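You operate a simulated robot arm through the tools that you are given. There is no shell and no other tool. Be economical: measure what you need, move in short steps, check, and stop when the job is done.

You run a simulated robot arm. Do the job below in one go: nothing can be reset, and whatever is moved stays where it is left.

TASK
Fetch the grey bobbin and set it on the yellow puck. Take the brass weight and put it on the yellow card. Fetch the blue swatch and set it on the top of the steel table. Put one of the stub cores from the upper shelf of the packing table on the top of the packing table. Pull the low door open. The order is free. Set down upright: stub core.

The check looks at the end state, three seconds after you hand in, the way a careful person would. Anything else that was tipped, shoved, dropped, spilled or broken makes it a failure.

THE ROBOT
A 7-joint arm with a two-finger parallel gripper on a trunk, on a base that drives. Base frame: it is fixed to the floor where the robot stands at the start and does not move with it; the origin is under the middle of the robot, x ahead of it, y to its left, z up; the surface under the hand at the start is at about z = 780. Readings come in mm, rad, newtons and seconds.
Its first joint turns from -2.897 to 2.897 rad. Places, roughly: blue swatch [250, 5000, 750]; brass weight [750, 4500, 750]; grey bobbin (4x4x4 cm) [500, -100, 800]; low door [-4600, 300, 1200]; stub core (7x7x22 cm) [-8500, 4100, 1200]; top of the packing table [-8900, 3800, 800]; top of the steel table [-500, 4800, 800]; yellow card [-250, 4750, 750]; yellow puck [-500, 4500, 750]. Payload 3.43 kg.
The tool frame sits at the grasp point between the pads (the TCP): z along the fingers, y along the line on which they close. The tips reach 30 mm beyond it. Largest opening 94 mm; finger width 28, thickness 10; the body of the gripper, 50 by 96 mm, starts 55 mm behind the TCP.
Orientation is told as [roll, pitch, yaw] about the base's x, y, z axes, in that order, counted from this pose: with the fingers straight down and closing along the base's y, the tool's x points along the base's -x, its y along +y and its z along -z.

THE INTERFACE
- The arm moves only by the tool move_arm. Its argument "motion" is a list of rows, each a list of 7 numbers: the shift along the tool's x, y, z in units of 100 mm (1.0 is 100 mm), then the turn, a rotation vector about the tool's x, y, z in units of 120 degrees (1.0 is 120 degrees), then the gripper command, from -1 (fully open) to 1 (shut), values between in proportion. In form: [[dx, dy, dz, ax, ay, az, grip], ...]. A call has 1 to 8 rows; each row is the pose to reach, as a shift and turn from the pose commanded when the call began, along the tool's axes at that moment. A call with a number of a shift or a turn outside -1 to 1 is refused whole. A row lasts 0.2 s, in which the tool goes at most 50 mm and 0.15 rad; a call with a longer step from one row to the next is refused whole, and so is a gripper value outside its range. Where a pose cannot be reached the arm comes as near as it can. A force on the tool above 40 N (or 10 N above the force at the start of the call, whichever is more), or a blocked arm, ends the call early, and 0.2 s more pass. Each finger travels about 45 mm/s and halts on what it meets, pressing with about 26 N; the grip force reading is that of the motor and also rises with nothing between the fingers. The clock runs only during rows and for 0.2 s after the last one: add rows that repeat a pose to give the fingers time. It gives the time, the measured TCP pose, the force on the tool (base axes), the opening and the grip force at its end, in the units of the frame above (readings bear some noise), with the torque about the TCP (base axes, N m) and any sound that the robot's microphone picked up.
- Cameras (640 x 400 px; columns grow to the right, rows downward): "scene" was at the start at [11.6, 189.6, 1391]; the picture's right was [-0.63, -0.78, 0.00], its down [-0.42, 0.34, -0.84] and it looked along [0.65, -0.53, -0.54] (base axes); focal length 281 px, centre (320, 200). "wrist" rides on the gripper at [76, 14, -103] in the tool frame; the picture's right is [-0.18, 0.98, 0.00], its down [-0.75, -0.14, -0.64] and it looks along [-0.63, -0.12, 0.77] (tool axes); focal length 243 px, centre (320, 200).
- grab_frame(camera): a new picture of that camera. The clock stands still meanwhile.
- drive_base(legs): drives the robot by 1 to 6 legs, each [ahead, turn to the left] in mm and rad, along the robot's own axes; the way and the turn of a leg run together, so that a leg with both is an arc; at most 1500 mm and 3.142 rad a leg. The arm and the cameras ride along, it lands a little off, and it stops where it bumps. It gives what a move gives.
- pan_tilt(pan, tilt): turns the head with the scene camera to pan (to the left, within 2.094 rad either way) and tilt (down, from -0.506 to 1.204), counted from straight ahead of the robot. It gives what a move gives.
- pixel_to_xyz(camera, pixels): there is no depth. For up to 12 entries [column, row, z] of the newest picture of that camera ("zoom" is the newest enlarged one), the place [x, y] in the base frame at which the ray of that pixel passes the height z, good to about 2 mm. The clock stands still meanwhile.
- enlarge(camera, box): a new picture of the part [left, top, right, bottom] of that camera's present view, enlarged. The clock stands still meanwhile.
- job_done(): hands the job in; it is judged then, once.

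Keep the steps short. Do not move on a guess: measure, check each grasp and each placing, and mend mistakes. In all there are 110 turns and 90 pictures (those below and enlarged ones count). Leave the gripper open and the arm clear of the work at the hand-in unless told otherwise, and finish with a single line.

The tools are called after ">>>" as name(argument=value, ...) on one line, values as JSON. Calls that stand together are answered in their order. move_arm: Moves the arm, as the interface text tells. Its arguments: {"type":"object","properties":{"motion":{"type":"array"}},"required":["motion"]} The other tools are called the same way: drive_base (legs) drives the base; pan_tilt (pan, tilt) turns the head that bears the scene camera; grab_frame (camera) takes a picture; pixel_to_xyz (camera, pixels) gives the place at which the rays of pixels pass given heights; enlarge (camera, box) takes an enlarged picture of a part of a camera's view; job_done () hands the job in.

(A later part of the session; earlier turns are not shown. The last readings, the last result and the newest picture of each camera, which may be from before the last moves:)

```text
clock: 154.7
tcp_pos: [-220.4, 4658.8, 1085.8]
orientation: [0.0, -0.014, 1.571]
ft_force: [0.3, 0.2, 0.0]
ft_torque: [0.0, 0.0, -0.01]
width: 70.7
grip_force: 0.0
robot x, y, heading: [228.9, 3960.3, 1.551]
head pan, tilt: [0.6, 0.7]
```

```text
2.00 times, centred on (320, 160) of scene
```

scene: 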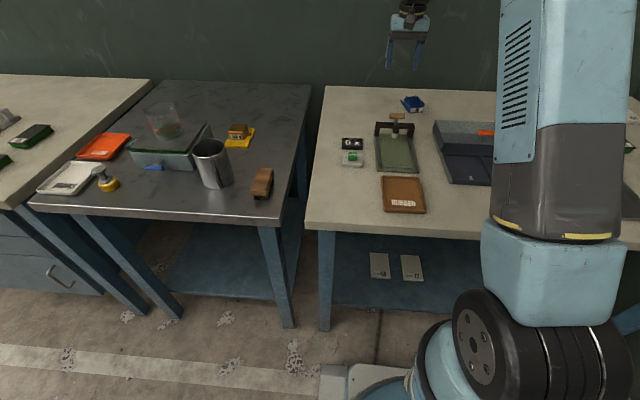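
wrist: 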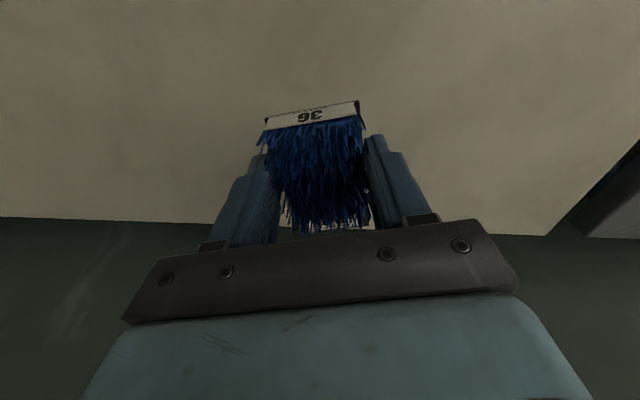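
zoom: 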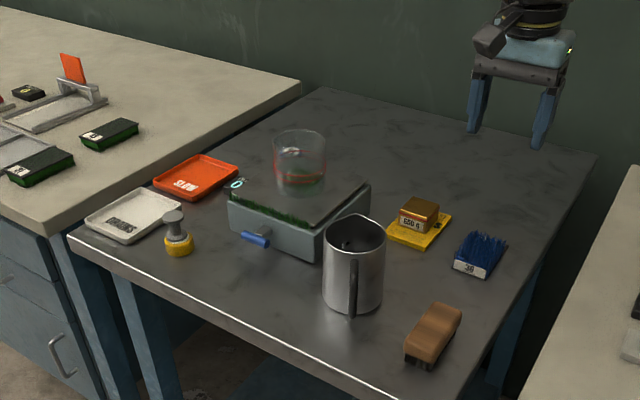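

All three items are in place. Next is the west side: packing table and low door. I'll back off, tuck the arm in front, and turn left in two calls.

>>> drive_base(legs=[[-650, 0]])

>>> move_arm(motion=[[0.12, -0.45, 0, 0, 0, 0, -0.5], [0.24, -0.9, 0, 0, 0, 0, -0.5]])

>>> move_arm(motion=[[0.12, -0.45, 0, 0, 0, 0, -0.5], [0.24, -0.9, 0, 0, 0, 0, -0.5]])

>>> move_arm(motion=[[0.12, -0.45, 0, 0, 0, 0, -0.5], [0.24, -0.9, 0, 0, 0, 0, -0.5]])

>>> move_arm(motion=[[0.12, -0.45, 0, 0, 0, 0, -0.5], [0.24, -0.9, 0, 0, 0, 0, -0.5]])

>>> move_arm(motion=[[0.12, -0.45, 0, 0, 0, 0, -0.5], [0.24, -0.9, 0, 0, 0, 0, -0.5]])

>>> drive_base(legs=[[0, 0.8]])

>>> drive_base(legs=[[0, 0.78]])

>>> pan_tilt(pan=0.1, tilt=0.35)

>>> grab_frame(camera="scene")

```text
clock: 158.4
tcp_pos: [-229.6, 4011.9, 1085.9]
orientation: [-0.001, -0.013, 1.56]
ft_force: [0.5, 0.4, 0.1]
ft_torque: [0.01, 0.01, 0.04]
width: 70.4
grip_force: 0.1
robot x, y, heading: [211.6, 3312.6, 1.537]
head pan, tilt: [0.6, 0.7]
```

```text
clock: 159.0
tcp_pos: [-140.7, 3986.7, 1084.9]
orientation: [0.0, -0.014, 1.56]
ft_force: [-0.6, 0.2, -0.2]
ft_torque: [-0.05, -0.05, -0.01]
width: 70.4
grip_force: 0.1
robot x, y, heading: [210.0, 3310.8, 1.533]
head pan, tilt: [0.6, 0.7]
```

```text
clock: 159.6
tcp_pos: [-52.8, 3962.0, 1084.6]
orientation: [0.0, -0.014, 1.561]
ft_force: [0.4, -0.1, -0.5]
ft_torque: [-0.05, -0.03, -0.01]
width: 70.6
grip_force: 0.0
robot x, y, heading: [208.7, 3309.6, 1.54]
head pan, tilt: [0.6, 0.7]
```

```text
clock: 160.2
tcp_pos: [37.3, 3934.5, 1083.8]
orientation: [-0.001, -0.014, 1.559]
ft_force: [-0.3, -0.2, -0.3]
ft_torque: [0.0, -0.01, 0.01]
width: 70.5
grip_force: 0.1
robot x, y, heading: [208.5, 3307.9, 1.54]
head pan, tilt: [0.6, 0.7]
```

```text
clock: 160.8
tcp_pos: [126.7, 3910.5, 1084.3]
orientation: [-0.001, -0.013, 1.56]
ft_force: [0.1, 0.3, -0.3]
ft_torque: [-0.03, -0.02, 0.0]
width: 70.4
grip_force: 0.1
robot x, y, heading: [209.7, 3310.7, 1.535]
head pan, tilt: [0.6, 0.7]
```

```text
clock: 161.4
tcp_pos: [218.6, 3887.7, 1085.3]
orientation: [0.0, -0.015, 1.559]
ft_force: [-1.3, 0.7, 0.4]
ft_torque: [-0.01, -0.09, 0.02]
width: 70.4
grip_force: 0.0
robot x, y, heading: [210.0, 3310.1, 1.533]
head pan, tilt: [0.6, 0.7]
```

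```text
clock: 164.2
tcp_pos: [-199.9, 3720.6, 1084.9]
orientation: [0.0, -0.014, 2.357]
ft_force: [0.1, 0.3, 0.0]
ft_torque: [0.01, 0.0, 0.0]
width: 70.4
grip_force: 0.1
robot x, y, heading: [246.6, 3340.0, 2.339]
head pan, tilt: [0.6, 0.7]
```

```text
clock: 166.8
tcp_pos: [-339.2, 3303.2, 1085.7]
orientation: [0.001, -0.014, 3.132]
ft_force: [-0.7, -0.4, -0.5]
ft_torque: [0.02, 0.04, -0.01]
width: 70.6
grip_force: 0.1
robot x, y, heading: [244.1, 3394.4, 3.095]
head pan, tilt: [0.6, 0.7]
```

```text
clock: 167.8
tcp_pos: [-337.6, 3304.8, 1085.5]
orientation: [0.0, -0.015, 3.13]
ft_force: [-0.4, -0.2, -0.1]
ft_torque: [-0.01, 0.05, -0.02]
width: 70.4
grip_force: 0.0
robot x, y, heading: [245.0, 3389.8, 3.102]
head pan, tilt: [0.099, 0.351]
```

```text
31 pictures are left
```

scene: 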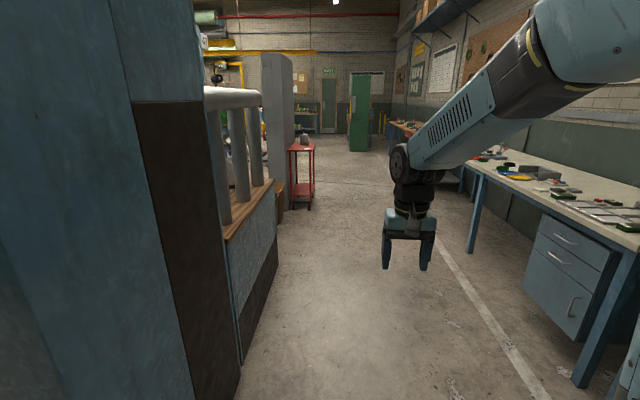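

I'll measure the obstacles' floor points for the westward lane.

>>> pixel_to_xyz(camera="scene", pixels=[[240, 362, 0], [276, 262, 0], [310, 208, 0], [293, 205, 0], [349, 150, 0], [366, 150, 0], [470, 250, 0], [440, 205, 0], [300, 135, 0], [335, 140, 0]])

```text
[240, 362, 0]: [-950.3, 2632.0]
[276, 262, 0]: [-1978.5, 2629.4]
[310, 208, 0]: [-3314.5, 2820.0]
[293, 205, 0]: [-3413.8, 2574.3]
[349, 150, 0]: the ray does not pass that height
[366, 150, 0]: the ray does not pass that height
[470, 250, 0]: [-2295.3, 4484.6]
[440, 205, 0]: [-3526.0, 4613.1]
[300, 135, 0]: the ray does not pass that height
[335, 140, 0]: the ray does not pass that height
```

The corridor is y=2820–4480. I'll drive west 3×1400 mm along y≈3500 and then look both ways.

>>> drive_base(legs=[[1400, 0], [1400, 0], [1400, 0]])

>>> pan_tilt(pan=0.0, tilt=0.3)

>>> grab_frame(camera="scene")

>>> pan_tilt(pan=1.4, tilt=0.3)

>>> grab_frame(camera="scene")

```text
clock: 188.3
tcp_pos: [-4552.3, 3575.6, 1085.9]
orientation: [0.0, -0.015, 3.105]
ft_force: [0.4, -0.7, -0.4]
ft_torque: [0.0, 0.01, 0.02]
width: 70.6
grip_force: 0.0
robot x, y, heading: [-3964.7, 3649.7, 3.073]
head pan, tilt: [0.099, 0.351]
```

```text
clock: 189.0
tcp_pos: [-4551.8, 3576.1, 1085.5]
orientation: [-0.001, -0.015, 3.106]
ft_force: [0.6, -0.5, 0.6]
ft_torque: [-0.01, -0.02, 0.01]
width: 70.5
grip_force: 0.1
robot x, y, heading: [-3961.5, 3650.9, 3.07]
head pan, tilt: [0.0, 0.3]
```

```text
30 pictures are left
```

scene: 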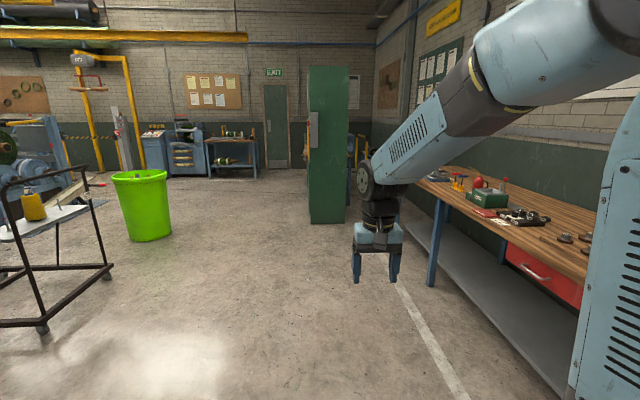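

```text
clock: 190.5
tcp_pos: [-4552.3, 3575.0, 1086.0]
orientation: [0.0, -0.014, 3.105]
ft_force: [-1.5, 1.0, -0.1]
ft_torque: [0.03, 0.0, -0.01]
width: 70.3
grip_force: 0.1
robot x, y, heading: [-3969.3, 3650.8, 3.077]
head pan, tilt: [1.4, 0.3]
```

```text
29 pictures are left
```

scene: 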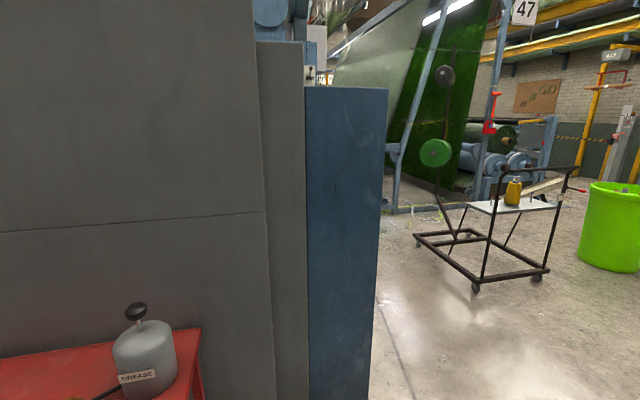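

I'll measure the floor points of the green cabinet, the lime bin and cart (first picture needs re-aim, so from this one: cart, bin, blue edge).

>>> pixel_to_xyz(camera="scene", pixels=[[370, 395, 0], [476, 290, 0], [418, 245, 0], [538, 280, 0], [600, 265, 0], [440, 230, 0]])

>>> pan_tilt(pan=0.15, tilt=0.45)

>>> grab_frame(camera="scene")

```text
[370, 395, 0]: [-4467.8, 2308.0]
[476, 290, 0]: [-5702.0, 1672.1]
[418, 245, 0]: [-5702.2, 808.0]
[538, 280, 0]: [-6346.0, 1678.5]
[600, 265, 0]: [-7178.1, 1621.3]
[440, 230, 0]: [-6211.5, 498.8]
```

```text
clock: 191.9
tcp_pos: [-4551.5, 3576.6, 1086.0]
orientation: [0.0, -0.015, 3.105]
ft_force: [-0.1, -0.6, 0.2]
ft_torque: [-0.05, -0.04, 0.02]
width: 70.2
grip_force: 0.0
robot x, y, heading: [-3970.2, 3651.1, 3.069]
head pan, tilt: [0.15, 0.45]
```

```text
28 pictures are left
```

scene: 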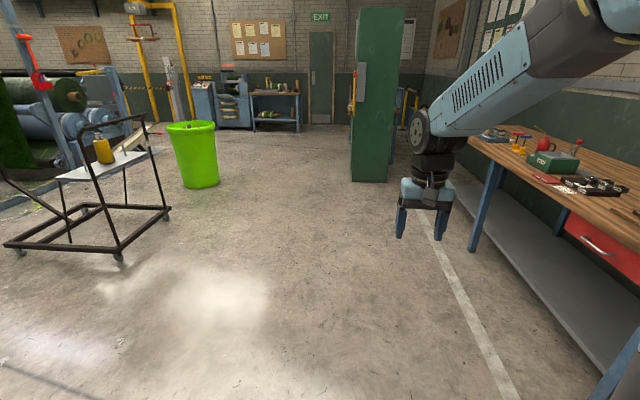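

>>> pixel_to_xyz(camera="scene", pixels=[[352, 181, 0], [386, 182, 0], [201, 188, 0], [218, 184, 0], [167, 217, 0], [120, 259, 0], [470, 248, 0], [300, 132, 0], [255, 130, 0], [330, 122, 0], [395, 150, 0]])

>>> enlarge(camera="scene", box=[180, 40, 340, 140])

```text
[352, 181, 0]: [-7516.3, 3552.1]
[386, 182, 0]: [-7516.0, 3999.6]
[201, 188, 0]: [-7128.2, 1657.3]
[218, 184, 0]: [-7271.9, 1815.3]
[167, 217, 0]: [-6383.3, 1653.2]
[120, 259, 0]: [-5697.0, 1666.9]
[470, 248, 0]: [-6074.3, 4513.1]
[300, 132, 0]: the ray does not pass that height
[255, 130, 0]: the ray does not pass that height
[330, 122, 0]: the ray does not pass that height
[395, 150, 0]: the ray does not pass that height
```

```text
4.00 times, centred on (260, 90) of scene
```

zoom: 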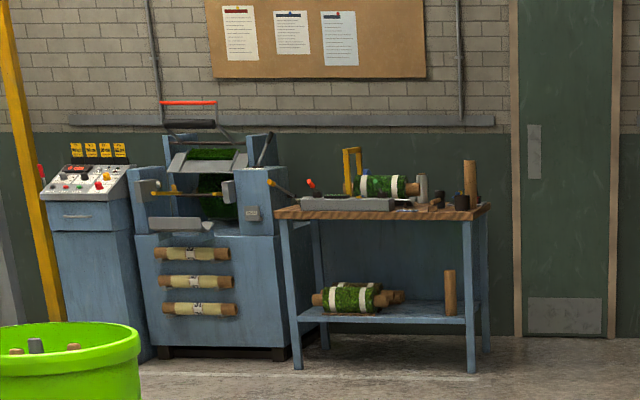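

The table seen there isn't at the stated place; the packing table must be behind the green cabinet (x=-7516, y=3550–4000). I'll drive to about (-6400,2900) for a view past it.

>>> drive_base(legs=[[0, 0.37], [1300, 0], [1250, 0]])

>>> pan_tilt(pan=-0.4, tilt=0.3)

>>> grab_frame(camera="scene")

```text
clock: 205.8
tcp_pos: [-6930.3, 2647.7, 1084.4]
orientation: [-0.001, -0.014, -2.82]
ft_force: [0.2, 0.0, -0.2]
ft_torque: [-0.01, 0.0, 0.02]
width: 70.5
grip_force: 0.1
robot x, y, heading: [-6407.1, 2919.1, -2.859]
head pan, tilt: [0.15, 0.45]
```

```text
clock: 206.8
tcp_pos: [-6930.8, 2648.8, 1086.4]
orientation: [0.0, -0.014, -2.821]
ft_force: [-0.1, -0.1, 0.2]
ft_torque: [-0.03, 0.03, 0.0]
width: 70.6
grip_force: 0.1
robot x, y, heading: [-6407.7, 2917.5, -2.858]
head pan, tilt: [-0.4, 0.3]
```

```text
26 pictures are left
```

scene: 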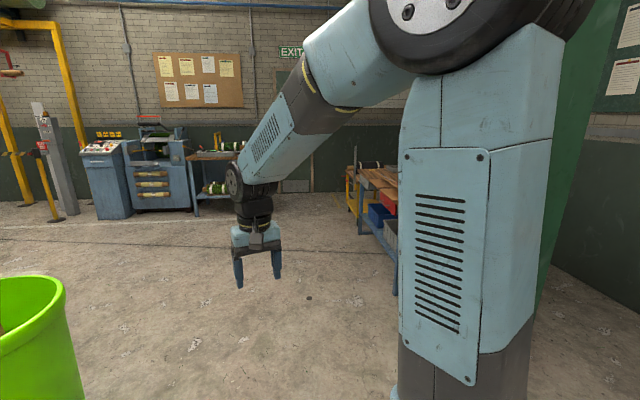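

The packing table is behind the cabinet, at (380,190). I'll measure its feet and the far objects.

>>> pixel_to_xyz(camera="scene", pixels=[[361, 233, 0], [395, 293, 0], [350, 212, 0], [370, 170, 800], [195, 215, 0], [65, 222, 0], [75, 400, 0]])

```text
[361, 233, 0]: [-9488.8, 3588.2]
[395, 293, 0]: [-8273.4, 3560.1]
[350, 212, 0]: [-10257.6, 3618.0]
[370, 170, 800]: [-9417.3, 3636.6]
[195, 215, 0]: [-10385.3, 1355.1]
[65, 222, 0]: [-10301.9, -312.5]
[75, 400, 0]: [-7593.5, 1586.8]
```

The packing table spans x -8270 to -9490, with front legs at y≈3575. I'll drive to (-8550,2700) and turn right to face it.

>>> drive_base(legs=[[0, -0.18], [1100, 0], [1050, 0]])

>>> drive_base(legs=[[0, -0.84]])

>>> drive_base(legs=[[0, -0.8]])

>>> pan_tilt(pan=0.2, tilt=0.3)

>>> grab_frame(camera="scene")

```text
clock: 218.3
tcp_pos: [-9099.4, 2526.2, 1086.8]
orientation: [0.001, -0.014, -3.005]
ft_force: [0.9, -1.0, -1.2]
ft_torque: [-0.02, -0.03, -0.02]
width: 70.3
grip_force: 0.1
robot x, y, heading: [-8537.9, 2693.6, -3.04]
head pan, tilt: [-0.4, 0.3]
```

```text
clock: 221.2
tcp_pos: [-9039.0, 3002.4, 1086.6]
orientation: [0.0, -0.015, 2.438]
ft_force: [0.6, 0.3, -0.2]
ft_torque: [0.01, -0.02, -0.01]
width: 70.6
grip_force: 0.1
robot x, y, heading: [-8569.7, 2656.1, 2.401]
head pan, tilt: [-0.4, 0.3]
```

```text
clock: 223.9
tcp_pos: [-8645.8, 3236.4, 1086.5]
orientation: [0.001, -0.013, 1.632]
ft_force: [-0.1, 0.3, 0.3]
ft_torque: [0.01, 0.02, -0.02]
width: 70.2
grip_force: 0.0
robot x, y, heading: [-8622.8, 2657.6, 1.602]
head pan, tilt: [-0.4, 0.3]
```

```text
clock: 224.9
tcp_pos: [-8646.8, 3235.5, 1087.6]
orientation: [0.001, -0.014, 1.63]
ft_force: [-0.2, 0.6, -0.7]
ft_torque: [0.02, -0.01, -0.04]
width: 70.1
grip_force: 0.1
robot x, y, heading: [-8621.6, 2658.2, 1.61]
head pan, tilt: [0.201, 0.3]
```

```text
25 pictures are left
```

scene: 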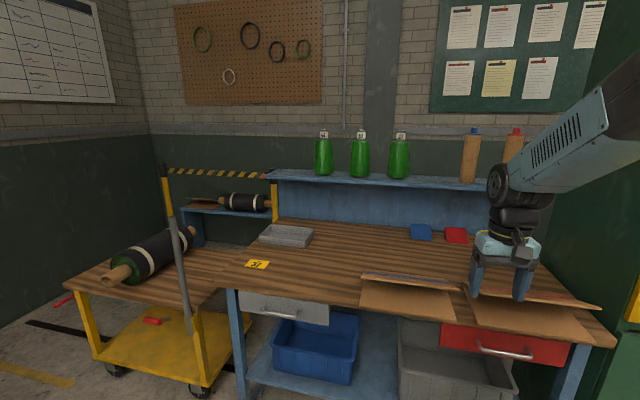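

The upper shelf holds two stub cores, at (470,157) with a blue plug and at (513,145) with a red one. I'll enlarge.

>>> enlarge(camera="scene", box=[400, 110, 560, 210])

>>> pixel_to_xyz(camera="scene", pixels=[[469, 183, 1100], [469, 183, 1150], [470, 137, 1300], [462, 160, 1200], [479, 160, 1200], [340, 260, 850], [250, 290, 850], [600, 340, 850], [415, 300, 860], [315, 178, 1100]])

```text
4.00 times, centred on (480, 160) of scene
```

zoom: 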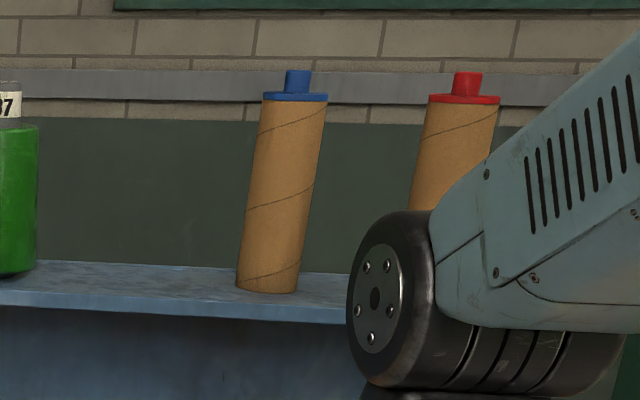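

```text
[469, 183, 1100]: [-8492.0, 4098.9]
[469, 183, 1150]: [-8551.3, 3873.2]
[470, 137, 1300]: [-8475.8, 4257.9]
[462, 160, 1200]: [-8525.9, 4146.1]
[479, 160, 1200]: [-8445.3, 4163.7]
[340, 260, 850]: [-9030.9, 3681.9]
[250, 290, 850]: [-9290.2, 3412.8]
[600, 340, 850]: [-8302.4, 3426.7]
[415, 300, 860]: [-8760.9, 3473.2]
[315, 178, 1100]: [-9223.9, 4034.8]
```

I'll take the blue-plugged core with the tool horizontal, pointing +y. First I'll swing the tool from down to forward about its own y axis, moving a little out and up, in two calls.

>>> move_arm(motion=[[-0.12, 0, -0.1, 0, -0.07, 0, -0.5], [-0.25, 0, -0.2, 0, -0.14, 0, -0.7], [-0.37, 0, -0.3, 0, -0.21, 0, -1], [-0.5, 0, -0.4, 0, -0.28, 0, -1], [-0.62, 0, -0.5, 0, -0.35, 0, -1], [-0.75, 0, -0.6, 0, -0.42, 0, -1], [-0.87, 0, -0.7, 0, -0.49, 0, -1], [-1.0, 0, -0.8, 0, -0.56, 0, -1]])

>>> move_arm(motion=[[0, 0, 0, 0, -0.07, 0, -1], [0, 0, 0, 0, -0.14, 0, -1], [0, 0, 0, 0, -0.19, 0, -1], [0, 0, 0, 0, -0.19, 0, -1]])

>>> grab_frame(camera="wrist")

>>> grab_frame(camera="scene")

```text
clock: 226.7
tcp_pos: [-8652.0, 3334.7, 1169.3]
orientation: [0.0, -1.189, 1.629]
ft_force: [0.3, 0.3, 0.3]
ft_torque: [-0.02, -0.02, 0.02]
width: 94.2
grip_force: 0.1
robot x, y, heading: [-8622.5, 2654.4, 1.604]
head pan, tilt: [0.201, 0.3]
```

```text
clock: 227.7
tcp_pos: [-8651.1, 3336.7, 1170.9]
orientation: [3.106, -1.554, -1.479]
ft_force: [0.2, -0.2, 0.8]
ft_torque: [-0.01, -0.01, 0.0]
width: 94.1
grip_force: 0.0
out of reach, approached as far as the arm can: row 3
robot x, y, heading: [-8619.5, 2657.6, 1.607]
head pan, tilt: [0.201, 0.3]
```

```text
23 pictures are left
```

wrist: 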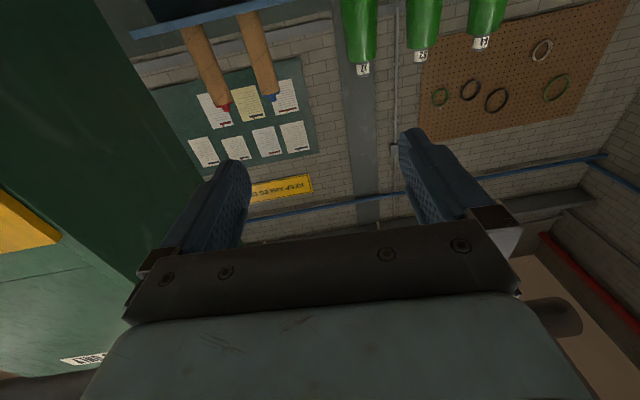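

```text
22 pictures are left
```

scene: 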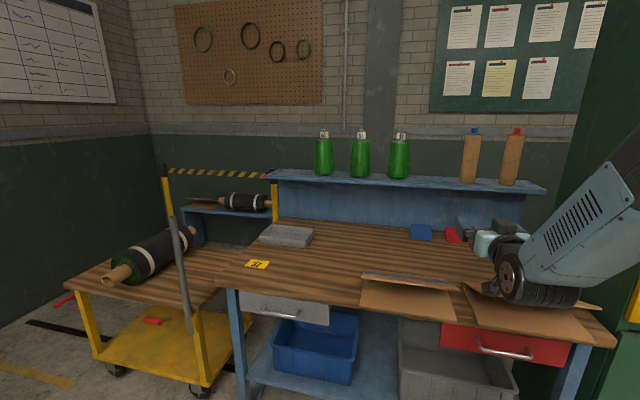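

The tool is level and pointing at the shelf. I'll intersect the wrist and scene rays at the blue core's foot and top.

>>> pixel_to_xyz(camera="wrist", pixels=[[248, 12, 1090], [248, 12, 1100], [248, 12, 1110], [271, 91, 1290], [271, 91, 1310], [271, 91, 1330]])

>>> pixel_to_xyz(camera="scene", pixels=[[468, 182, 1090], [468, 182, 1100], [468, 182, 1110], [474, 134, 1290], [474, 134, 1310], [474, 134, 1330], [407, 178, 1100], [509, 184, 1100], [480, 184, 1100], [465, 190, 1095]])

```text
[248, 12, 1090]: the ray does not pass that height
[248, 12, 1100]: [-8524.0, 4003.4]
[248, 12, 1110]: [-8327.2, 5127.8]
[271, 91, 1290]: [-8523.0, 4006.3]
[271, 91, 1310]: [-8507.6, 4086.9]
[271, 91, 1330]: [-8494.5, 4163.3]
```

```text
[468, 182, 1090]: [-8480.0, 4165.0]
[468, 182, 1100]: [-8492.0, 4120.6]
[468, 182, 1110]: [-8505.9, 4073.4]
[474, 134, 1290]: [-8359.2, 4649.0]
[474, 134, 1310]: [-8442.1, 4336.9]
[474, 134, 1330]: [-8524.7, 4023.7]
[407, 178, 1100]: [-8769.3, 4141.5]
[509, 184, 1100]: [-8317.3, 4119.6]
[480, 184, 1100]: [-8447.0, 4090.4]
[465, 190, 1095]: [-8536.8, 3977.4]
```

Core: centre about (-8497,4125), shelf at z≈1098, front edge y≈3977. I'll grip at z≈1240. Drive 345 mm ahead, then raise and shift right.

>>> drive_base(legs=[[345, 0]])

>>> move_arm(motion=[[-0.2, -0.4, 0, 0, 0, 0, -1], [-0.4, -0.8, 0, 0, 0, 0, -1], [-0.7, -1.0, 0, 0, 0, 0, -1], [-0.7, -1.0, 0, 0, 0, 0, -1]])

>>> move_arm(motion=[[0, -0.3, 0.35, 0, 0, 0, -1], [0, -0.6, 0.7, 0, 0, 0, -1], [0, -0.7, 1.0, 0, 0, 0, -1], [0, -0.7, 1.0, 0, 0, 0, -1]])

>>> grab_frame(camera="scene")

>>> grab_frame(camera="wrist")

```text
clock: 230.0
tcp_pos: [-8661.4, 3684.7, 1169.5]
orientation: [3.111, -1.557, -1.484]
ft_force: [0.2, -0.5, 0.3]
ft_torque: [-0.03, 0.01, 0.0]
width: 94.2
grip_force: 0.0
robot x, y, heading: [-8634.8, 3004.1, 1.598]
head pan, tilt: [0.201, 0.3]
```

```text
clock: 231.0
tcp_pos: [-8561.4, 3690.9, 1241.6]
orientation: [3.114, -1.557, -1.488]
ft_force: [0.2, -0.6, 0.0]
ft_torque: [-0.03, 0.0, -0.02]
width: 94.2
grip_force: 0.0
robot x, y, heading: [-8635.4, 3006.9, 1.595]
head pan, tilt: [0.201, 0.3]
```

```text
clock: 232.0
tcp_pos: [-8495.6, 3792.3, 1243.3]
orientation: [3.116, -1.559, -1.491]
ft_force: [0.3, -0.4, 0.4]
ft_torque: [-0.05, 0.0, -0.03]
width: 94.3
grip_force: 0.0
robot x, y, heading: [-8633.2, 3007.5, 1.599]
head pan, tilt: [0.201, 0.3]
```

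```text
21 pictures are left
```

scene: 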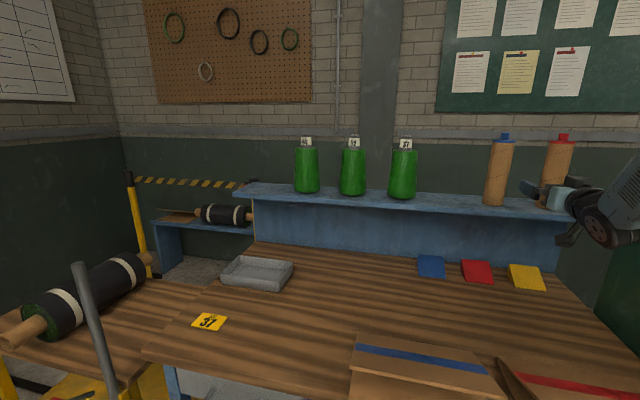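

```text
20 pictures are left
```

wrist: 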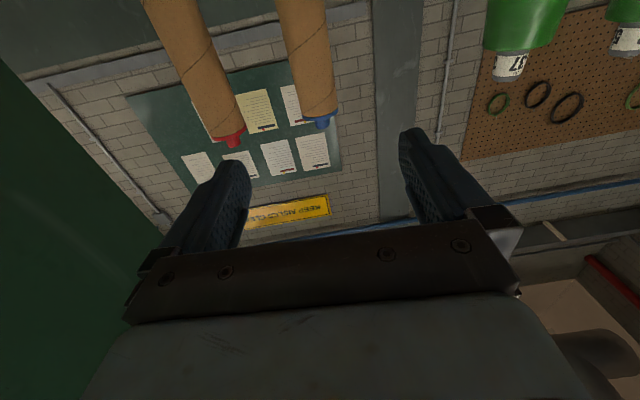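

I'll refine the core's place with both cameras: foot (492,203) and cap (504,141) in the scene, cap rim (319,115) in the wrist view.

>>> pixel_to_xyz(camera="scene", pixels=[[493, 202, 1095], [493, 202, 1100], [493, 202, 1105], [503, 141, 1300], [503, 141, 1310], [484, 203, 1100], [503, 206, 1100], [489, 215, 1095]])

>>> pixel_to_xyz(camera="wrist", pixels=[[319, 115, 1290], [319, 115, 1300], [319, 115, 1310], [319, 115, 1320], [299, 115, 1300], [339, 112, 1300]])

```text
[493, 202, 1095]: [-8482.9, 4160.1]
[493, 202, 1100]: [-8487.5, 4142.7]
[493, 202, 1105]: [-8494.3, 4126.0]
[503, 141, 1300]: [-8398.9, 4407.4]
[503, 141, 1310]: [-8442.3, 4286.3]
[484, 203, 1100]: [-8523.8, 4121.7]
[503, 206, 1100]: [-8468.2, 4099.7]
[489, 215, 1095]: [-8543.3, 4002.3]
```

```text
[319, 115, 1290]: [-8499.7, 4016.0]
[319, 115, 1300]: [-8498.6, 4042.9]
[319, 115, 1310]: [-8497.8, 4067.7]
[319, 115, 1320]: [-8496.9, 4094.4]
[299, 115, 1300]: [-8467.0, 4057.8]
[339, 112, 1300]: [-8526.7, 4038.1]
```

The core is straight ahead at x≈-8497, y≈4115. I'll advance 250 mm and look.

>>> move_arm(motion=[[0, -0.015, 0.4, 0, 0, 0, -1], [0, -0.03, 0.8, 0, 0, 0, -1], [0, -0.04, 1.0, 0, 0, 0, -1]])

>>> move_arm(motion=[[0, -0.015, 0.4, 0, 0, 0, -1], [0, -0.03, 0.8, 0, 0, 0, -1], [0, -0.04, 1.0, 0, 0, 0, -1], [0, -0.04, 1.0, 0, 0, 0, -1]])

>>> grab_frame(camera="wrist")

>>> enlarge(camera="scene", box=[440, 120, 600, 220])

```text
clock: 232.8
tcp_pos: [-8497.0, 3892.9, 1241.1]
orientation: [3.093, -1.557, -1.468]
ft_force: [0.8, -0.1, 0.6]
ft_torque: [-0.03, -0.03, -0.05]
width: 94.2
grip_force: 0.0
robot x, y, heading: [-8637.8, 3007.3, 1.602]
head pan, tilt: [0.201, 0.3]
```

```text
clock: 233.8
tcp_pos: [-8497.8, 3992.6, 1245.3]
orientation: [3.097, -1.556, -1.473]
ft_force: [-0.5, 0.3, 0.7]
ft_torque: [0.0, -0.01, 0.0]
width: 93.8
grip_force: 0.0
robot x, y, heading: [-8636.7, 3005.8, 1.596]
head pan, tilt: [0.201, 0.3]
```

```text
19 pictures are left
```

wrist: 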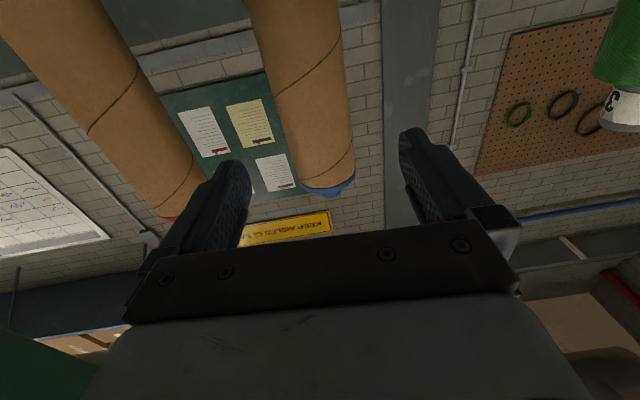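

```text
4.00 times, centred on (520, 170) of scene
```

zoom: 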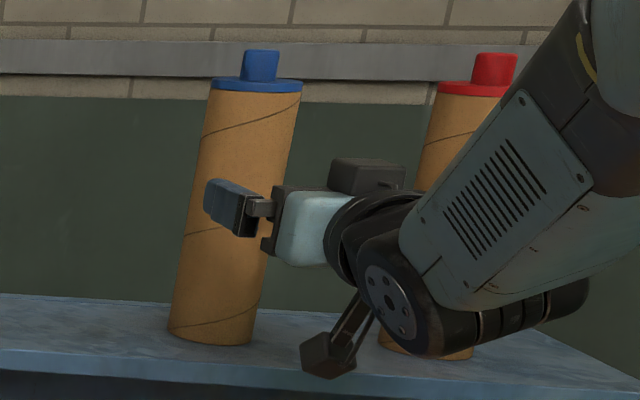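

It's aligned, with the core midway between the fingers. I'll advance another 115 mm and close.

>>> move_arm(motion=[[0, -0.015, 0.3, 0, 0, 0, -1], [0, -0.02, 0.6, 0, 0, 0, -1], [0, -0.03, 0.9, 0, 0, 0, -1], [0, -0.03, 1.0, 0, 0, 0, -1]])

>>> grab_frame(camera="wrist")

```text
clock: 234.8
tcp_pos: [-8501.2, 4093.1, 1245.7]
orientation: [3.088, -1.558, -1.462]
ft_force: [0.3, -0.4, 0.3]
ft_torque: [0.01, -0.02, 0.02]
width: 94.3
grip_force: 0.0
robot x, y, heading: [-8632.5, 3004.2, 1.595]
head pan, tilt: [0.201, 0.3]
```

```text
17 pictures are left
```

wrist: 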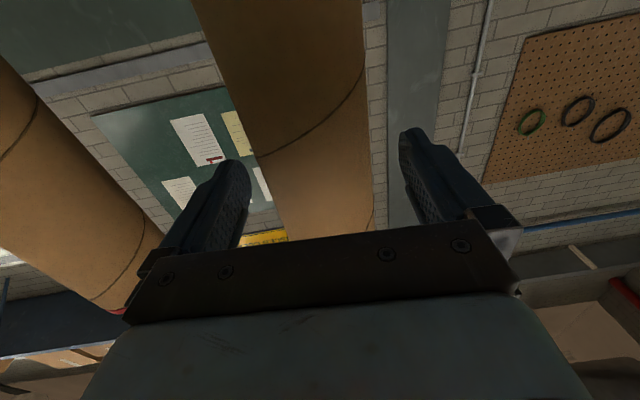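

The core is centred at column 320, with its axis about 25 mm ahead. I'll advance 22 mm and close.

>>> move_arm(motion=[[0, -0.01, 0.22, 0, 0, 0, -1], [0, -0.01, 0.22, 0, 0, 0, -0.4], [0, -0.01, 0.22, 0, 0, 0, 0.2], [0, -0.01, 0.22, 0, 0, 0, 0.2], [0, -0.01, 0.22, 0, 0, 0, 0.2], [0, -0.01, 0.22, 0, 0, 0, 0.2]])

>>> move_arm(motion=[[-0.1, 0, 0, 0, 0, 0, 0.2], [-0.3, 0, 0, 0, 0, 0, 0.2], [-0.3, 0, 0, 0, 0, 0, 0.2]])

>>> enlarge(camera="scene", box=[440, 120, 600, 220])

```text
clock: 236.2
tcp_pos: [-8502.1, 4114.5, 1245.8]
orientation: [3.117, -1.557, -1.493]
ft_force: [2.9, 0.5, 3.1]
ft_torque: [0.13, -0.17, -0.05]
width: 68.3
grip_force: 25.6
robot x, y, heading: [-8636.4, 3007.7, 1.602]
head pan, tilt: [0.201, 0.3]
```

```text
clock: 237.0
tcp_pos: [-8501.4, 4115.6, 1275.5]
orientation: [3.084, -1.557, -1.458]
ft_force: [-0.1, 0.1, -3.8]
ft_torque: [0.0, -0.01, -0.03]
width: 68.3
grip_force: 26.2
robot x, y, heading: [-8631.5, 3008.5, 1.596]
head pan, tilt: [0.201, 0.3]
```

```text
4.00 times, centred on (520, 170) of scene
```

zoom: 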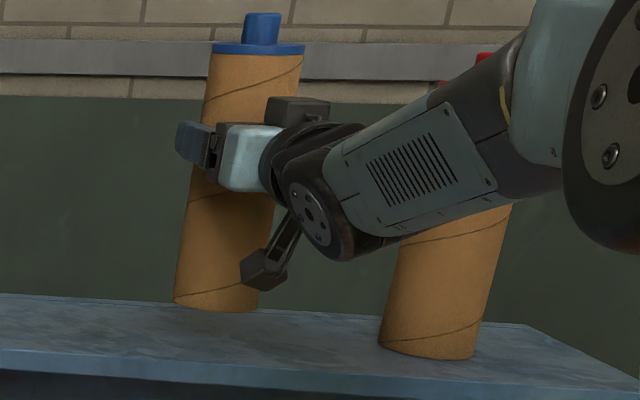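

The core is lifted, weighing about 3.8 N. Its foot is about 143 mm below the TCP. I'll measure the free table area between the cards and the cardboard sheets.

>>> pixel_to_xyz(camera="scene", pixels=[[480, 283, 850], [545, 288, 850], [430, 277, 850], [360, 340, 860], [470, 360, 860], [500, 358, 860], [470, 315, 850], [380, 300, 850], [300, 300, 850], [290, 290, 860], [220, 330, 850]])

```text
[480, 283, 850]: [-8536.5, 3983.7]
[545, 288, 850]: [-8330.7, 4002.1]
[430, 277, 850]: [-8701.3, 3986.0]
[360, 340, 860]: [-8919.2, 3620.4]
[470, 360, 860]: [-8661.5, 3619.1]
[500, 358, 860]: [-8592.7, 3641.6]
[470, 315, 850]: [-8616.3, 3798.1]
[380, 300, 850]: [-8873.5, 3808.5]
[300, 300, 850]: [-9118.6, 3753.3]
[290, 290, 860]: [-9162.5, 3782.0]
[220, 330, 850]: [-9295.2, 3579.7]
```

The free zone is x -8900..-8550, y 3660..3970. I'll set the core at (-8640,3810): retract first, then shift left.

>>> move_arm(motion=[[0, 0, -0.3, 0, 0, 0, 0.2], [0, 0, -0.7, 0, 0, 0, 0.2], [0, 0, -0.96, 0, 0, 0, 0.2]])

>>> move_arm(motion=[[0, 0, -0.4, 0, 0, 0, 0.2], [0, 0, -0.8, 0, 0, 0, 0.2], [0, 0, -0.96, 0, 0, 0, 0.2]])

>>> move_arm(motion=[[0, 0.3, -0.3, 0, 0, 0, 0.2], [0, 0.6, -0.6, 0, 0, 0, 0.2], [0, 0.7, -0.7, 0, 0, 0, 0.2]])

>>> move_arm(motion=[[0, 0.35, -0.2, 0, 0, 0, 0.2], [0, 0.7, -0.4, 0, 0, 0, 0.2], [0, 0.7, -0.4, 0, 0, 0, 0.2]])

>>> grab_frame(camera="scene")

```text
clock: 237.8
tcp_pos: [-8495.4, 4019.6, 1274.5]
orientation: [3.069, -1.559, -1.443]
ft_force: [0.0, 0.9, -2.9]
ft_torque: [0.04, -0.01, -0.02]
width: 68.5
grip_force: 26.0
robot x, y, heading: [-8632.0, 3006.8, 1.598]
head pan, tilt: [0.201, 0.3]
```

```text
clock: 238.6
tcp_pos: [-8490.0, 3922.4, 1273.0]
orientation: [3.141, -1.557, -1.514]
ft_force: [-1.0, 0.2, -2.3]
ft_torque: [-0.01, -0.02, 0.0]
width: 68.7
grip_force: 26.0
robot x, y, heading: [-8634.2, 3005.8, 1.602]
head pan, tilt: [0.201, 0.3]
```

```text
clock: 239.4
tcp_pos: [-8557.1, 3848.7, 1272.7]
orientation: [3.1, -1.557, -1.476]
ft_force: [0.0, 1.2, -2.7]
ft_torque: [-0.02, 0.01, 0.01]
width: 68.4
grip_force: 26.0
robot x, y, heading: [-8633.3, 3005.9, 1.596]
head pan, tilt: [0.201, 0.3]
```

```text
clock: 240.2
tcp_pos: [-8626.0, 3805.5, 1268.9]
orientation: [3.114, -1.556, -1.489]
ft_force: [0.3, -1.0, -1.7]
ft_torque: [0.0, 0.02, 0.0]
width: 68.3
grip_force: 26.0
robot x, y, heading: [-8630.6, 3006.2, 1.597]
head pan, tilt: [0.201, 0.3]
```

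```text
15 pictures are left
```

scene: 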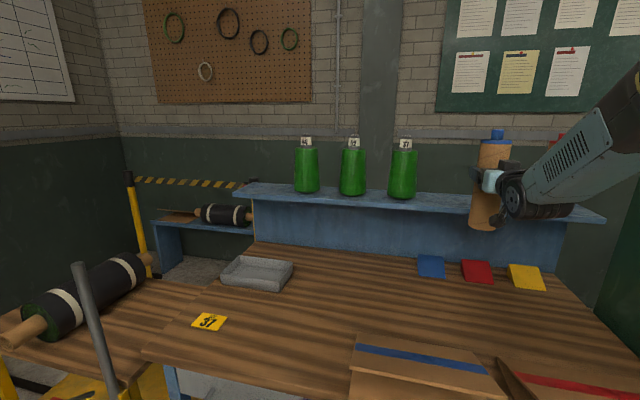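

I'm over the free area. I'll lower in two calls, to z≈1080, and look.

>>> move_arm(motion=[[0.4, 0, 0, 0, 0, 0, 0.2], [0.8, 0, 0, 0, 0, 0, 0.2], [0.95, 0, 0, 0, 0, 0, 0.2]])

>>> move_arm(motion=[[0.4, 0, 0, 0, 0, 0, 0.2], [0.8, 0, 0, 0, 0, 0, 0.2], [0.95, 0, 0, 0, 0, 0, 0.2], [0.95, 0, 0, 0, 0, 0, 0.2]])

>>> enlarge(camera="scene", box=[360, 180, 600, 330])

```text
clock: 241.0
tcp_pos: [-8625.6, 3809.5, 1178.1]
orientation: [3.107, -1.555, -1.484]
ft_force: [-0.2, -1.3, -2.4]
ft_torque: [-0.02, 0.0, -0.02]
width: 68.5
grip_force: 26.0
robot x, y, heading: [-8633.8, 3004.4, 1.602]
head pan, tilt: [0.201, 0.3]
```

```text
clock: 242.0
tcp_pos: [-8624.5, 3809.1, 1080.7]
orientation: [3.106, -1.558, -1.482]
ft_force: [0.4, 0.0, -2.9]
ft_torque: [-0.03, 0.01, -0.01]
width: 68.1
grip_force: 25.7
robot x, y, heading: [-8635.5, 3001.9, 1.596]
head pan, tilt: [0.201, 0.3]
```

```text
2.67 times, centred on (480, 255) of scene
```

zoom: 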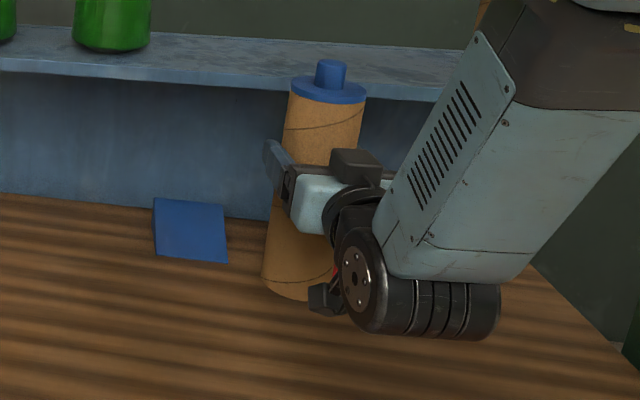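

I'm checking how low the wrist joint hangs (scene (510,307)) compared with the cardboard.

>>> pixel_to_xyz(camera="scene", pixels=[[510, 307, 950], [510, 307, 980], [510, 307, 1000], [510, 307, 1020], [545, 303, 980], [479, 297, 950], [479, 297, 1000], [461, 290, 937], [505, 365, 870], [505, 365, 890], [505, 357, 900]])

```text
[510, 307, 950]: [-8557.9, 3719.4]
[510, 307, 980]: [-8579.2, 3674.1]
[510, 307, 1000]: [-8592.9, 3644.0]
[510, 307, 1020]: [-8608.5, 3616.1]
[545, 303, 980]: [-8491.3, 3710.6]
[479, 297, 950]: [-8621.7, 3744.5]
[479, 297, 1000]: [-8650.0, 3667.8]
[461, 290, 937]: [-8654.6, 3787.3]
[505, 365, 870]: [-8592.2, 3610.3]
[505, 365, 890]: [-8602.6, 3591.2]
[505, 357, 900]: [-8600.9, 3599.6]
```

The joint hangs about 70 mm below the TCP, so it'll stay above the cardboard. I'll lower gently until contact.

>>> move_arm(motion=[[0.35, 0, 0, 0, 0, 0, 0.2], [0.6, 0, 0, 0, 0, 0, 0.2], [0.72, 0, 0, 0, 0, 0, 0.2], [0.8, 0, 0, 0, 0, 0, 0.2], [0.85, 0, 0, 0, 0, 0, 0.2], [0.89, 0, 0, 0, 0, 0, 0.2], [0.92, 0, 0, 0, 0, 0, 0.2]])

>>> enlarge(camera="scene", box=[360, 200, 600, 350])

```text
clock: 243.6
tcp_pos: [-8625.9, 3809.5, 988.3]
orientation: [3.099, -1.555, -1.471]
ft_force: [-0.1, -0.8, -2.7]
ft_torque: [0.0, -0.04, 0.02]
width: 68.1
grip_force: 26.0
robot x, y, heading: [-8632.7, 3008.5, 1.595]
head pan, tilt: [0.201, 0.3]
```

```text
2.67 times, centred on (480, 275) of scene
```

zoom: 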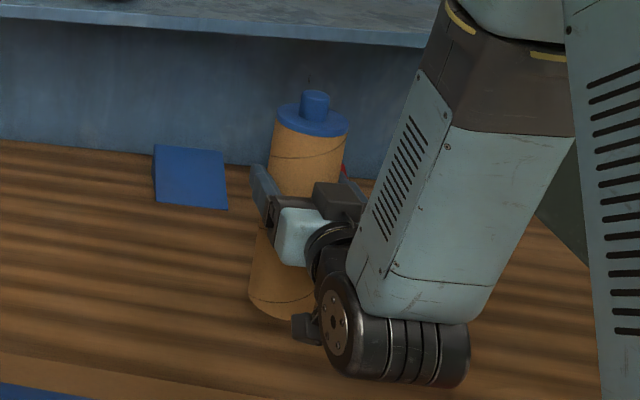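

There's no contact yet, so the table is a bit lower than 845. I'll continue down slowly.

>>> move_arm(motion=[[0.06, 0, 0, 0, 0, 0, 0.2], [0.12, 0, 0, 0, 0, 0, 0.2], [0.17, 0, 0, 0, 0, 0, 0.2], [0.22, 0, 0, 0, 0, 0, 0.2], [0.26, 0, 0, 0, 0, 0, 0.2], [0.3, 0, 0, 0, 0, 0, 0.2]])

>>> enlarge(camera="scene", box=[360, 220, 600, 370])

```text
clock: 245.0
tcp_pos: [-8625.7, 3810.1, 957.7]
orientation: [3.115, -1.556, -1.489]
ft_force: [-0.3, -0.4, -1.6]
ft_torque: [-0.01, -0.01, -0.03]
width: 67.8
grip_force: 26.4
robot x, y, heading: [-8636.1, 3005.9, 1.601]
head pan, tilt: [0.201, 0.3]
```

```text
2.67 times, centred on (480, 295) of scene
```

zoom: 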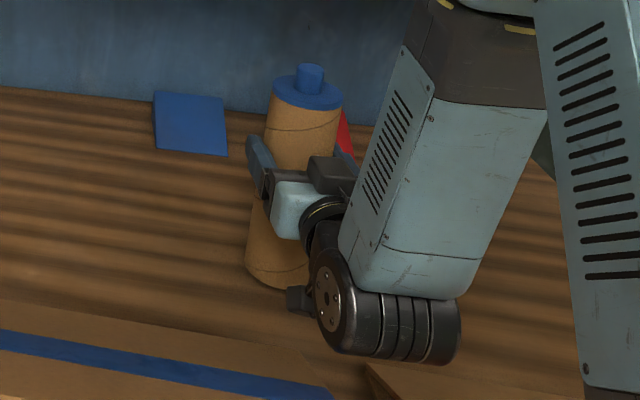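

I reworked the height from two views of the yellow tag, and the tabletop is at z≈803. The core's foot should then touch at TCP≈946. I'll lower the last centimetre slowly.

>>> move_arm(motion=[[0.04, 0, 0, 0, 0, 0, 0.2], [0.07, 0, 0, 0, 0, 0, 0.2], [0.1, 0, 0, 0, 0, 0, 0.2], [0.12, 0, 0, 0, 0, 0, 0.2], [0.14, 0, 0, 0, 0, 0, 0.2], [0.16, 0, 0, 0, 0, 0, 0.2]])

```text
clock: 246.4
tcp_pos: [-8623.8, 3808.1, 946.0]
orientation: [3.137, -1.553, -1.51]
ft_force: [2.1, -2.4, 16.2]
ft_torque: [-0.1, 0.12, 0.0]
width: 67.9
grip_force: 26.3
robot x, y, heading: [-8634.3, 3005.7, 1.596]
head pan, tilt: [0.201, 0.3]
```

It touched exactly at 946. I'll ease up 3 mm, open fully and check.

>>> move_arm(motion=[[-0.03, 0, 0, 0, 0, 0, 0.2], [-0.03, 0, 0, 0, 0, 0, -0.5], [-0.03, 0, 0, 0, 0, 0, -1], [-0.03, 0, 0, 0, 0, 0, -1], [-0.03, 0, 0, 0, 0, 0, -1]])

>>> enlarge(camera="scene", box=[360, 220, 600, 370])

```text
clock: 247.6
tcp_pos: [-8625.4, 3809.1, 946.0]
orientation: [3.104, -1.556, -1.481]
ft_force: [-0.1, -0.6, -0.5]
ft_torque: [0.01, 0.02, -0.01]
width: 94.2
grip_force: 0.1
robot x, y, heading: [-8636.2, 3006.1, 1.595]
head pan, tilt: [0.201, 0.3]
```

```text
2.67 times, centred on (480, 295) of scene
```

zoom: 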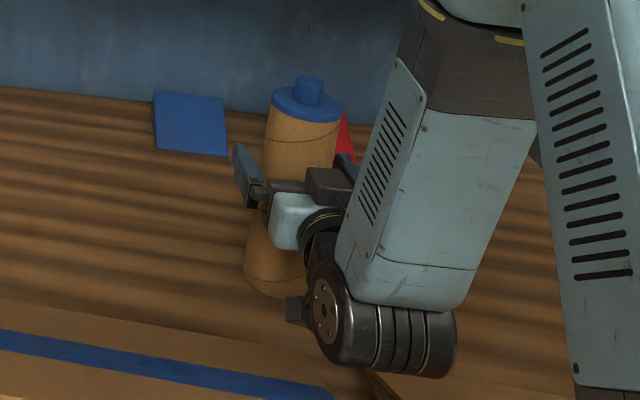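

The core stands upright, released. I'll withdraw straight back 90 mm, then rise.

>>> move_arm(motion=[[0, 0, -0.2, 0, 0, 0, -1], [0, 0, -0.5, 0, 0, 0, -1], [0, 0, -0.9, 0, 0, 0, -1], [0, 0, -0.9, 0, 0, 0, -1]])

>>> move_arm(motion=[[-0.4, 0, 0, 0, 0, 0, -1], [-0.8, 0, 0, 0, 0, 0, -1], [-1.0, 0, 0, 0, 0, 0, -1]])

>>> move_arm(motion=[[-0.4, 0, 0, 0, 0, 0, -1], [-0.8, 0, 0, 0, 0, 0, -1], [-1.0, 0, 0, 0, 0, 0, -1]])

>>> drive_base(legs=[[-500, 0]])

>>> grab_frame(camera="scene")

```text
clock: 248.6
tcp_pos: [-8619.8, 3721.5, 946.0]
orientation: [3.141, -1.555, -1.517]
ft_force: [2.2, 4.5, 9.8]
ft_torque: [-0.56, -0.16, 0.2]
width: 93.8
grip_force: 0.0
out of reach, approached as far as the arm can: row 3, 4
robot x, y, heading: [-8632.5, 3010.9, 1.6]
head pan, tilt: [0.201, 0.3]
```

```text
clock: 249.4
tcp_pos: [-8619.0, 3723.5, 1047.2]
orientation: [3.064, -1.559, -1.44]
ft_force: [-0.2, 0.7, 0.4]
ft_torque: [0.02, -0.01, 0.04]
width: 94.0
grip_force: 0.0
out of reach, approached as far as the arm can: row 1, 2
robot x, y, heading: [-8632.2, 3005.7, 1.598]
head pan, tilt: [0.201, 0.3]
```

```text
clock: 250.2
tcp_pos: [-8619.9, 3720.7, 1145.7]
orientation: [3.099, -1.559, -1.475]
ft_force: [0.2, 0.0, -0.2]
ft_torque: [-0.01, -0.02, 0.0]
width: 94.0
grip_force: 0.1
robot x, y, heading: [-8635.3, 3007.7, 1.6]
head pan, tilt: [0.201, 0.3]
```

```text
clock: 253.2
tcp_pos: [-8602.4, 3214.8, 1146.9]
orientation: [3.112, -1.557, -1.491]
ft_force: [-1.0, 0.4, 0.5]
ft_torque: [-0.02, 0.0, 0.0]
width: 94.1
grip_force: 0.0
robot x, y, heading: [-8619.8, 2505.2, 1.594]
head pan, tilt: [0.201, 0.3]
```

```text
10 pictures are left
```

scene: 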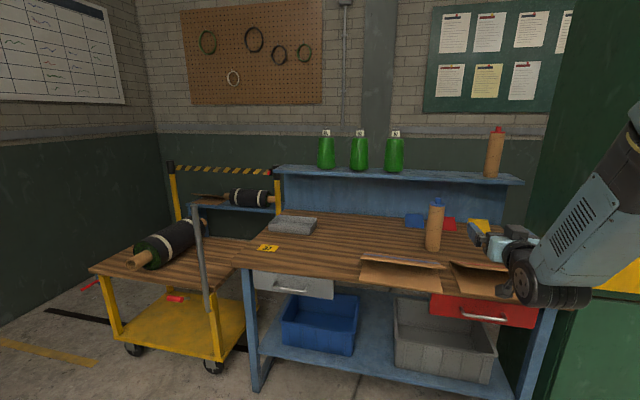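

The core stands upright on the packing table and nothing else has moved. Only 10 pictures are left. Now the low door at (-4600,300): I'll keep the tool horizontal, turn right in two calls and drive east to about (-5150,2600).

>>> drive_base(legs=[[0, -0.8]])

>>> drive_base(legs=[[0, -0.75]])

```text
clock: 255.8
tcp_pos: [-8120.2, 3011.2, 1146.7]
orientation: [3.097, -1.557, -2.229]
ft_force: [0.7, -0.2, -0.9]
ft_torque: [-0.02, -0.02, -0.03]
width: 94.0
grip_force: 0.1
robot x, y, heading: [-8658.4, 2530.1, 0.823]
head pan, tilt: [0.201, 0.3]
stopped in leg 1: the robot was blocked; the commanded pose is now the measured one
```

```text
clock: 258.4
tcp_pos: [-7931.8, 2528.5, 1148.8]
orientation: [3.129, -1.556, -2.996]
ft_force: [0.5, -0.3, 0.1]
ft_torque: [0.01, 0.05, -0.04]
width: 94.0
grip_force: 0.0
robot x, y, heading: [-8656.7, 2578.9, 0.07]
head pan, tilt: [0.201, 0.3]
stopped in leg 1: the robot was blocked; the commanded pose is now the measured one
```

>>> drive_base(legs=[[0, -0.06], [1200, 0], [1200, 0], [1100, 0]])

>>> pan_tilt(pan=-1.3, tilt=0.2)

>>> grab_frame(camera="scene")

```text
clock: 276.2
tcp_pos: [-4408.8, 2611.2, 1148.3]
orientation: [3.116, -1.555, -3.01]
ft_force: [0.2, -0.1, -0.4]
ft_torque: [0.02, -0.04, 0.01]
width: 94.2
grip_force: 0.0
robot x, y, heading: [-5132.0, 2684.2, 0.04]
head pan, tilt: [0.201, 0.3]
```

```text
clock: 277.9
tcp_pos: [-4408.4, 2610.5, 1149.2]
orientation: [3.113, -1.558, -3.012]
ft_force: [-0.4, -0.5, 0.1]
ft_torque: [0.02, 0.02, 0.04]
width: 94.1
grip_force: 0.1
robot x, y, heading: [-5130.8, 2682.9, 0.037]
head pan, tilt: [-1.3, 0.201]
```

```text
9 pictures are left
```

scene: 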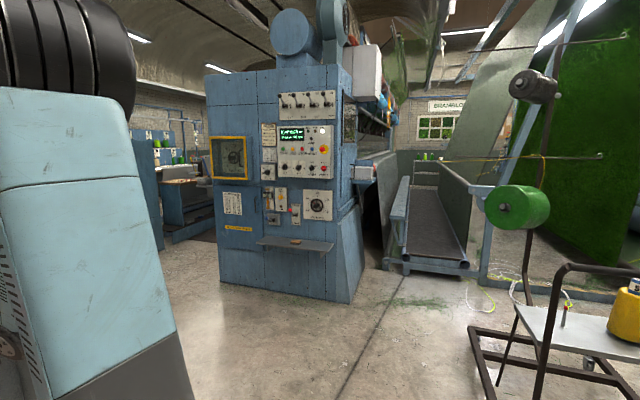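

There's the machine: blue front with a yellow-framed window and control panels. I'll enlarge its front to find the doors and handles.

>>> enlarge(camera="scene", box=[195, 110, 355, 210])

>>> pixel_to_xyz(camera="scene", pixels=[[220, 282, 0], [350, 303, 0], [230, 158, 1200], [320, 205, 1000], [253, 205, 1000], [290, 90, 1500], [365, 172, 1200], [363, 270, 0]])

```text
4.00 times, centred on (275, 160) of scene
```

zoom: 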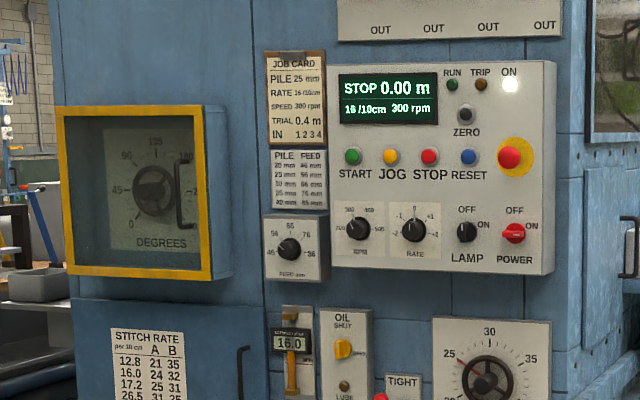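

```text
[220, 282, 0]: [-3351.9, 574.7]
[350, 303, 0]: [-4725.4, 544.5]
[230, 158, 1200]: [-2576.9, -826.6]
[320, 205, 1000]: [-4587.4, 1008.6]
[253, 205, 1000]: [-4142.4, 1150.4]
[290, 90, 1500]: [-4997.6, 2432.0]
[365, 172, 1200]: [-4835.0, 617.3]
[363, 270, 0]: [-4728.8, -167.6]
```

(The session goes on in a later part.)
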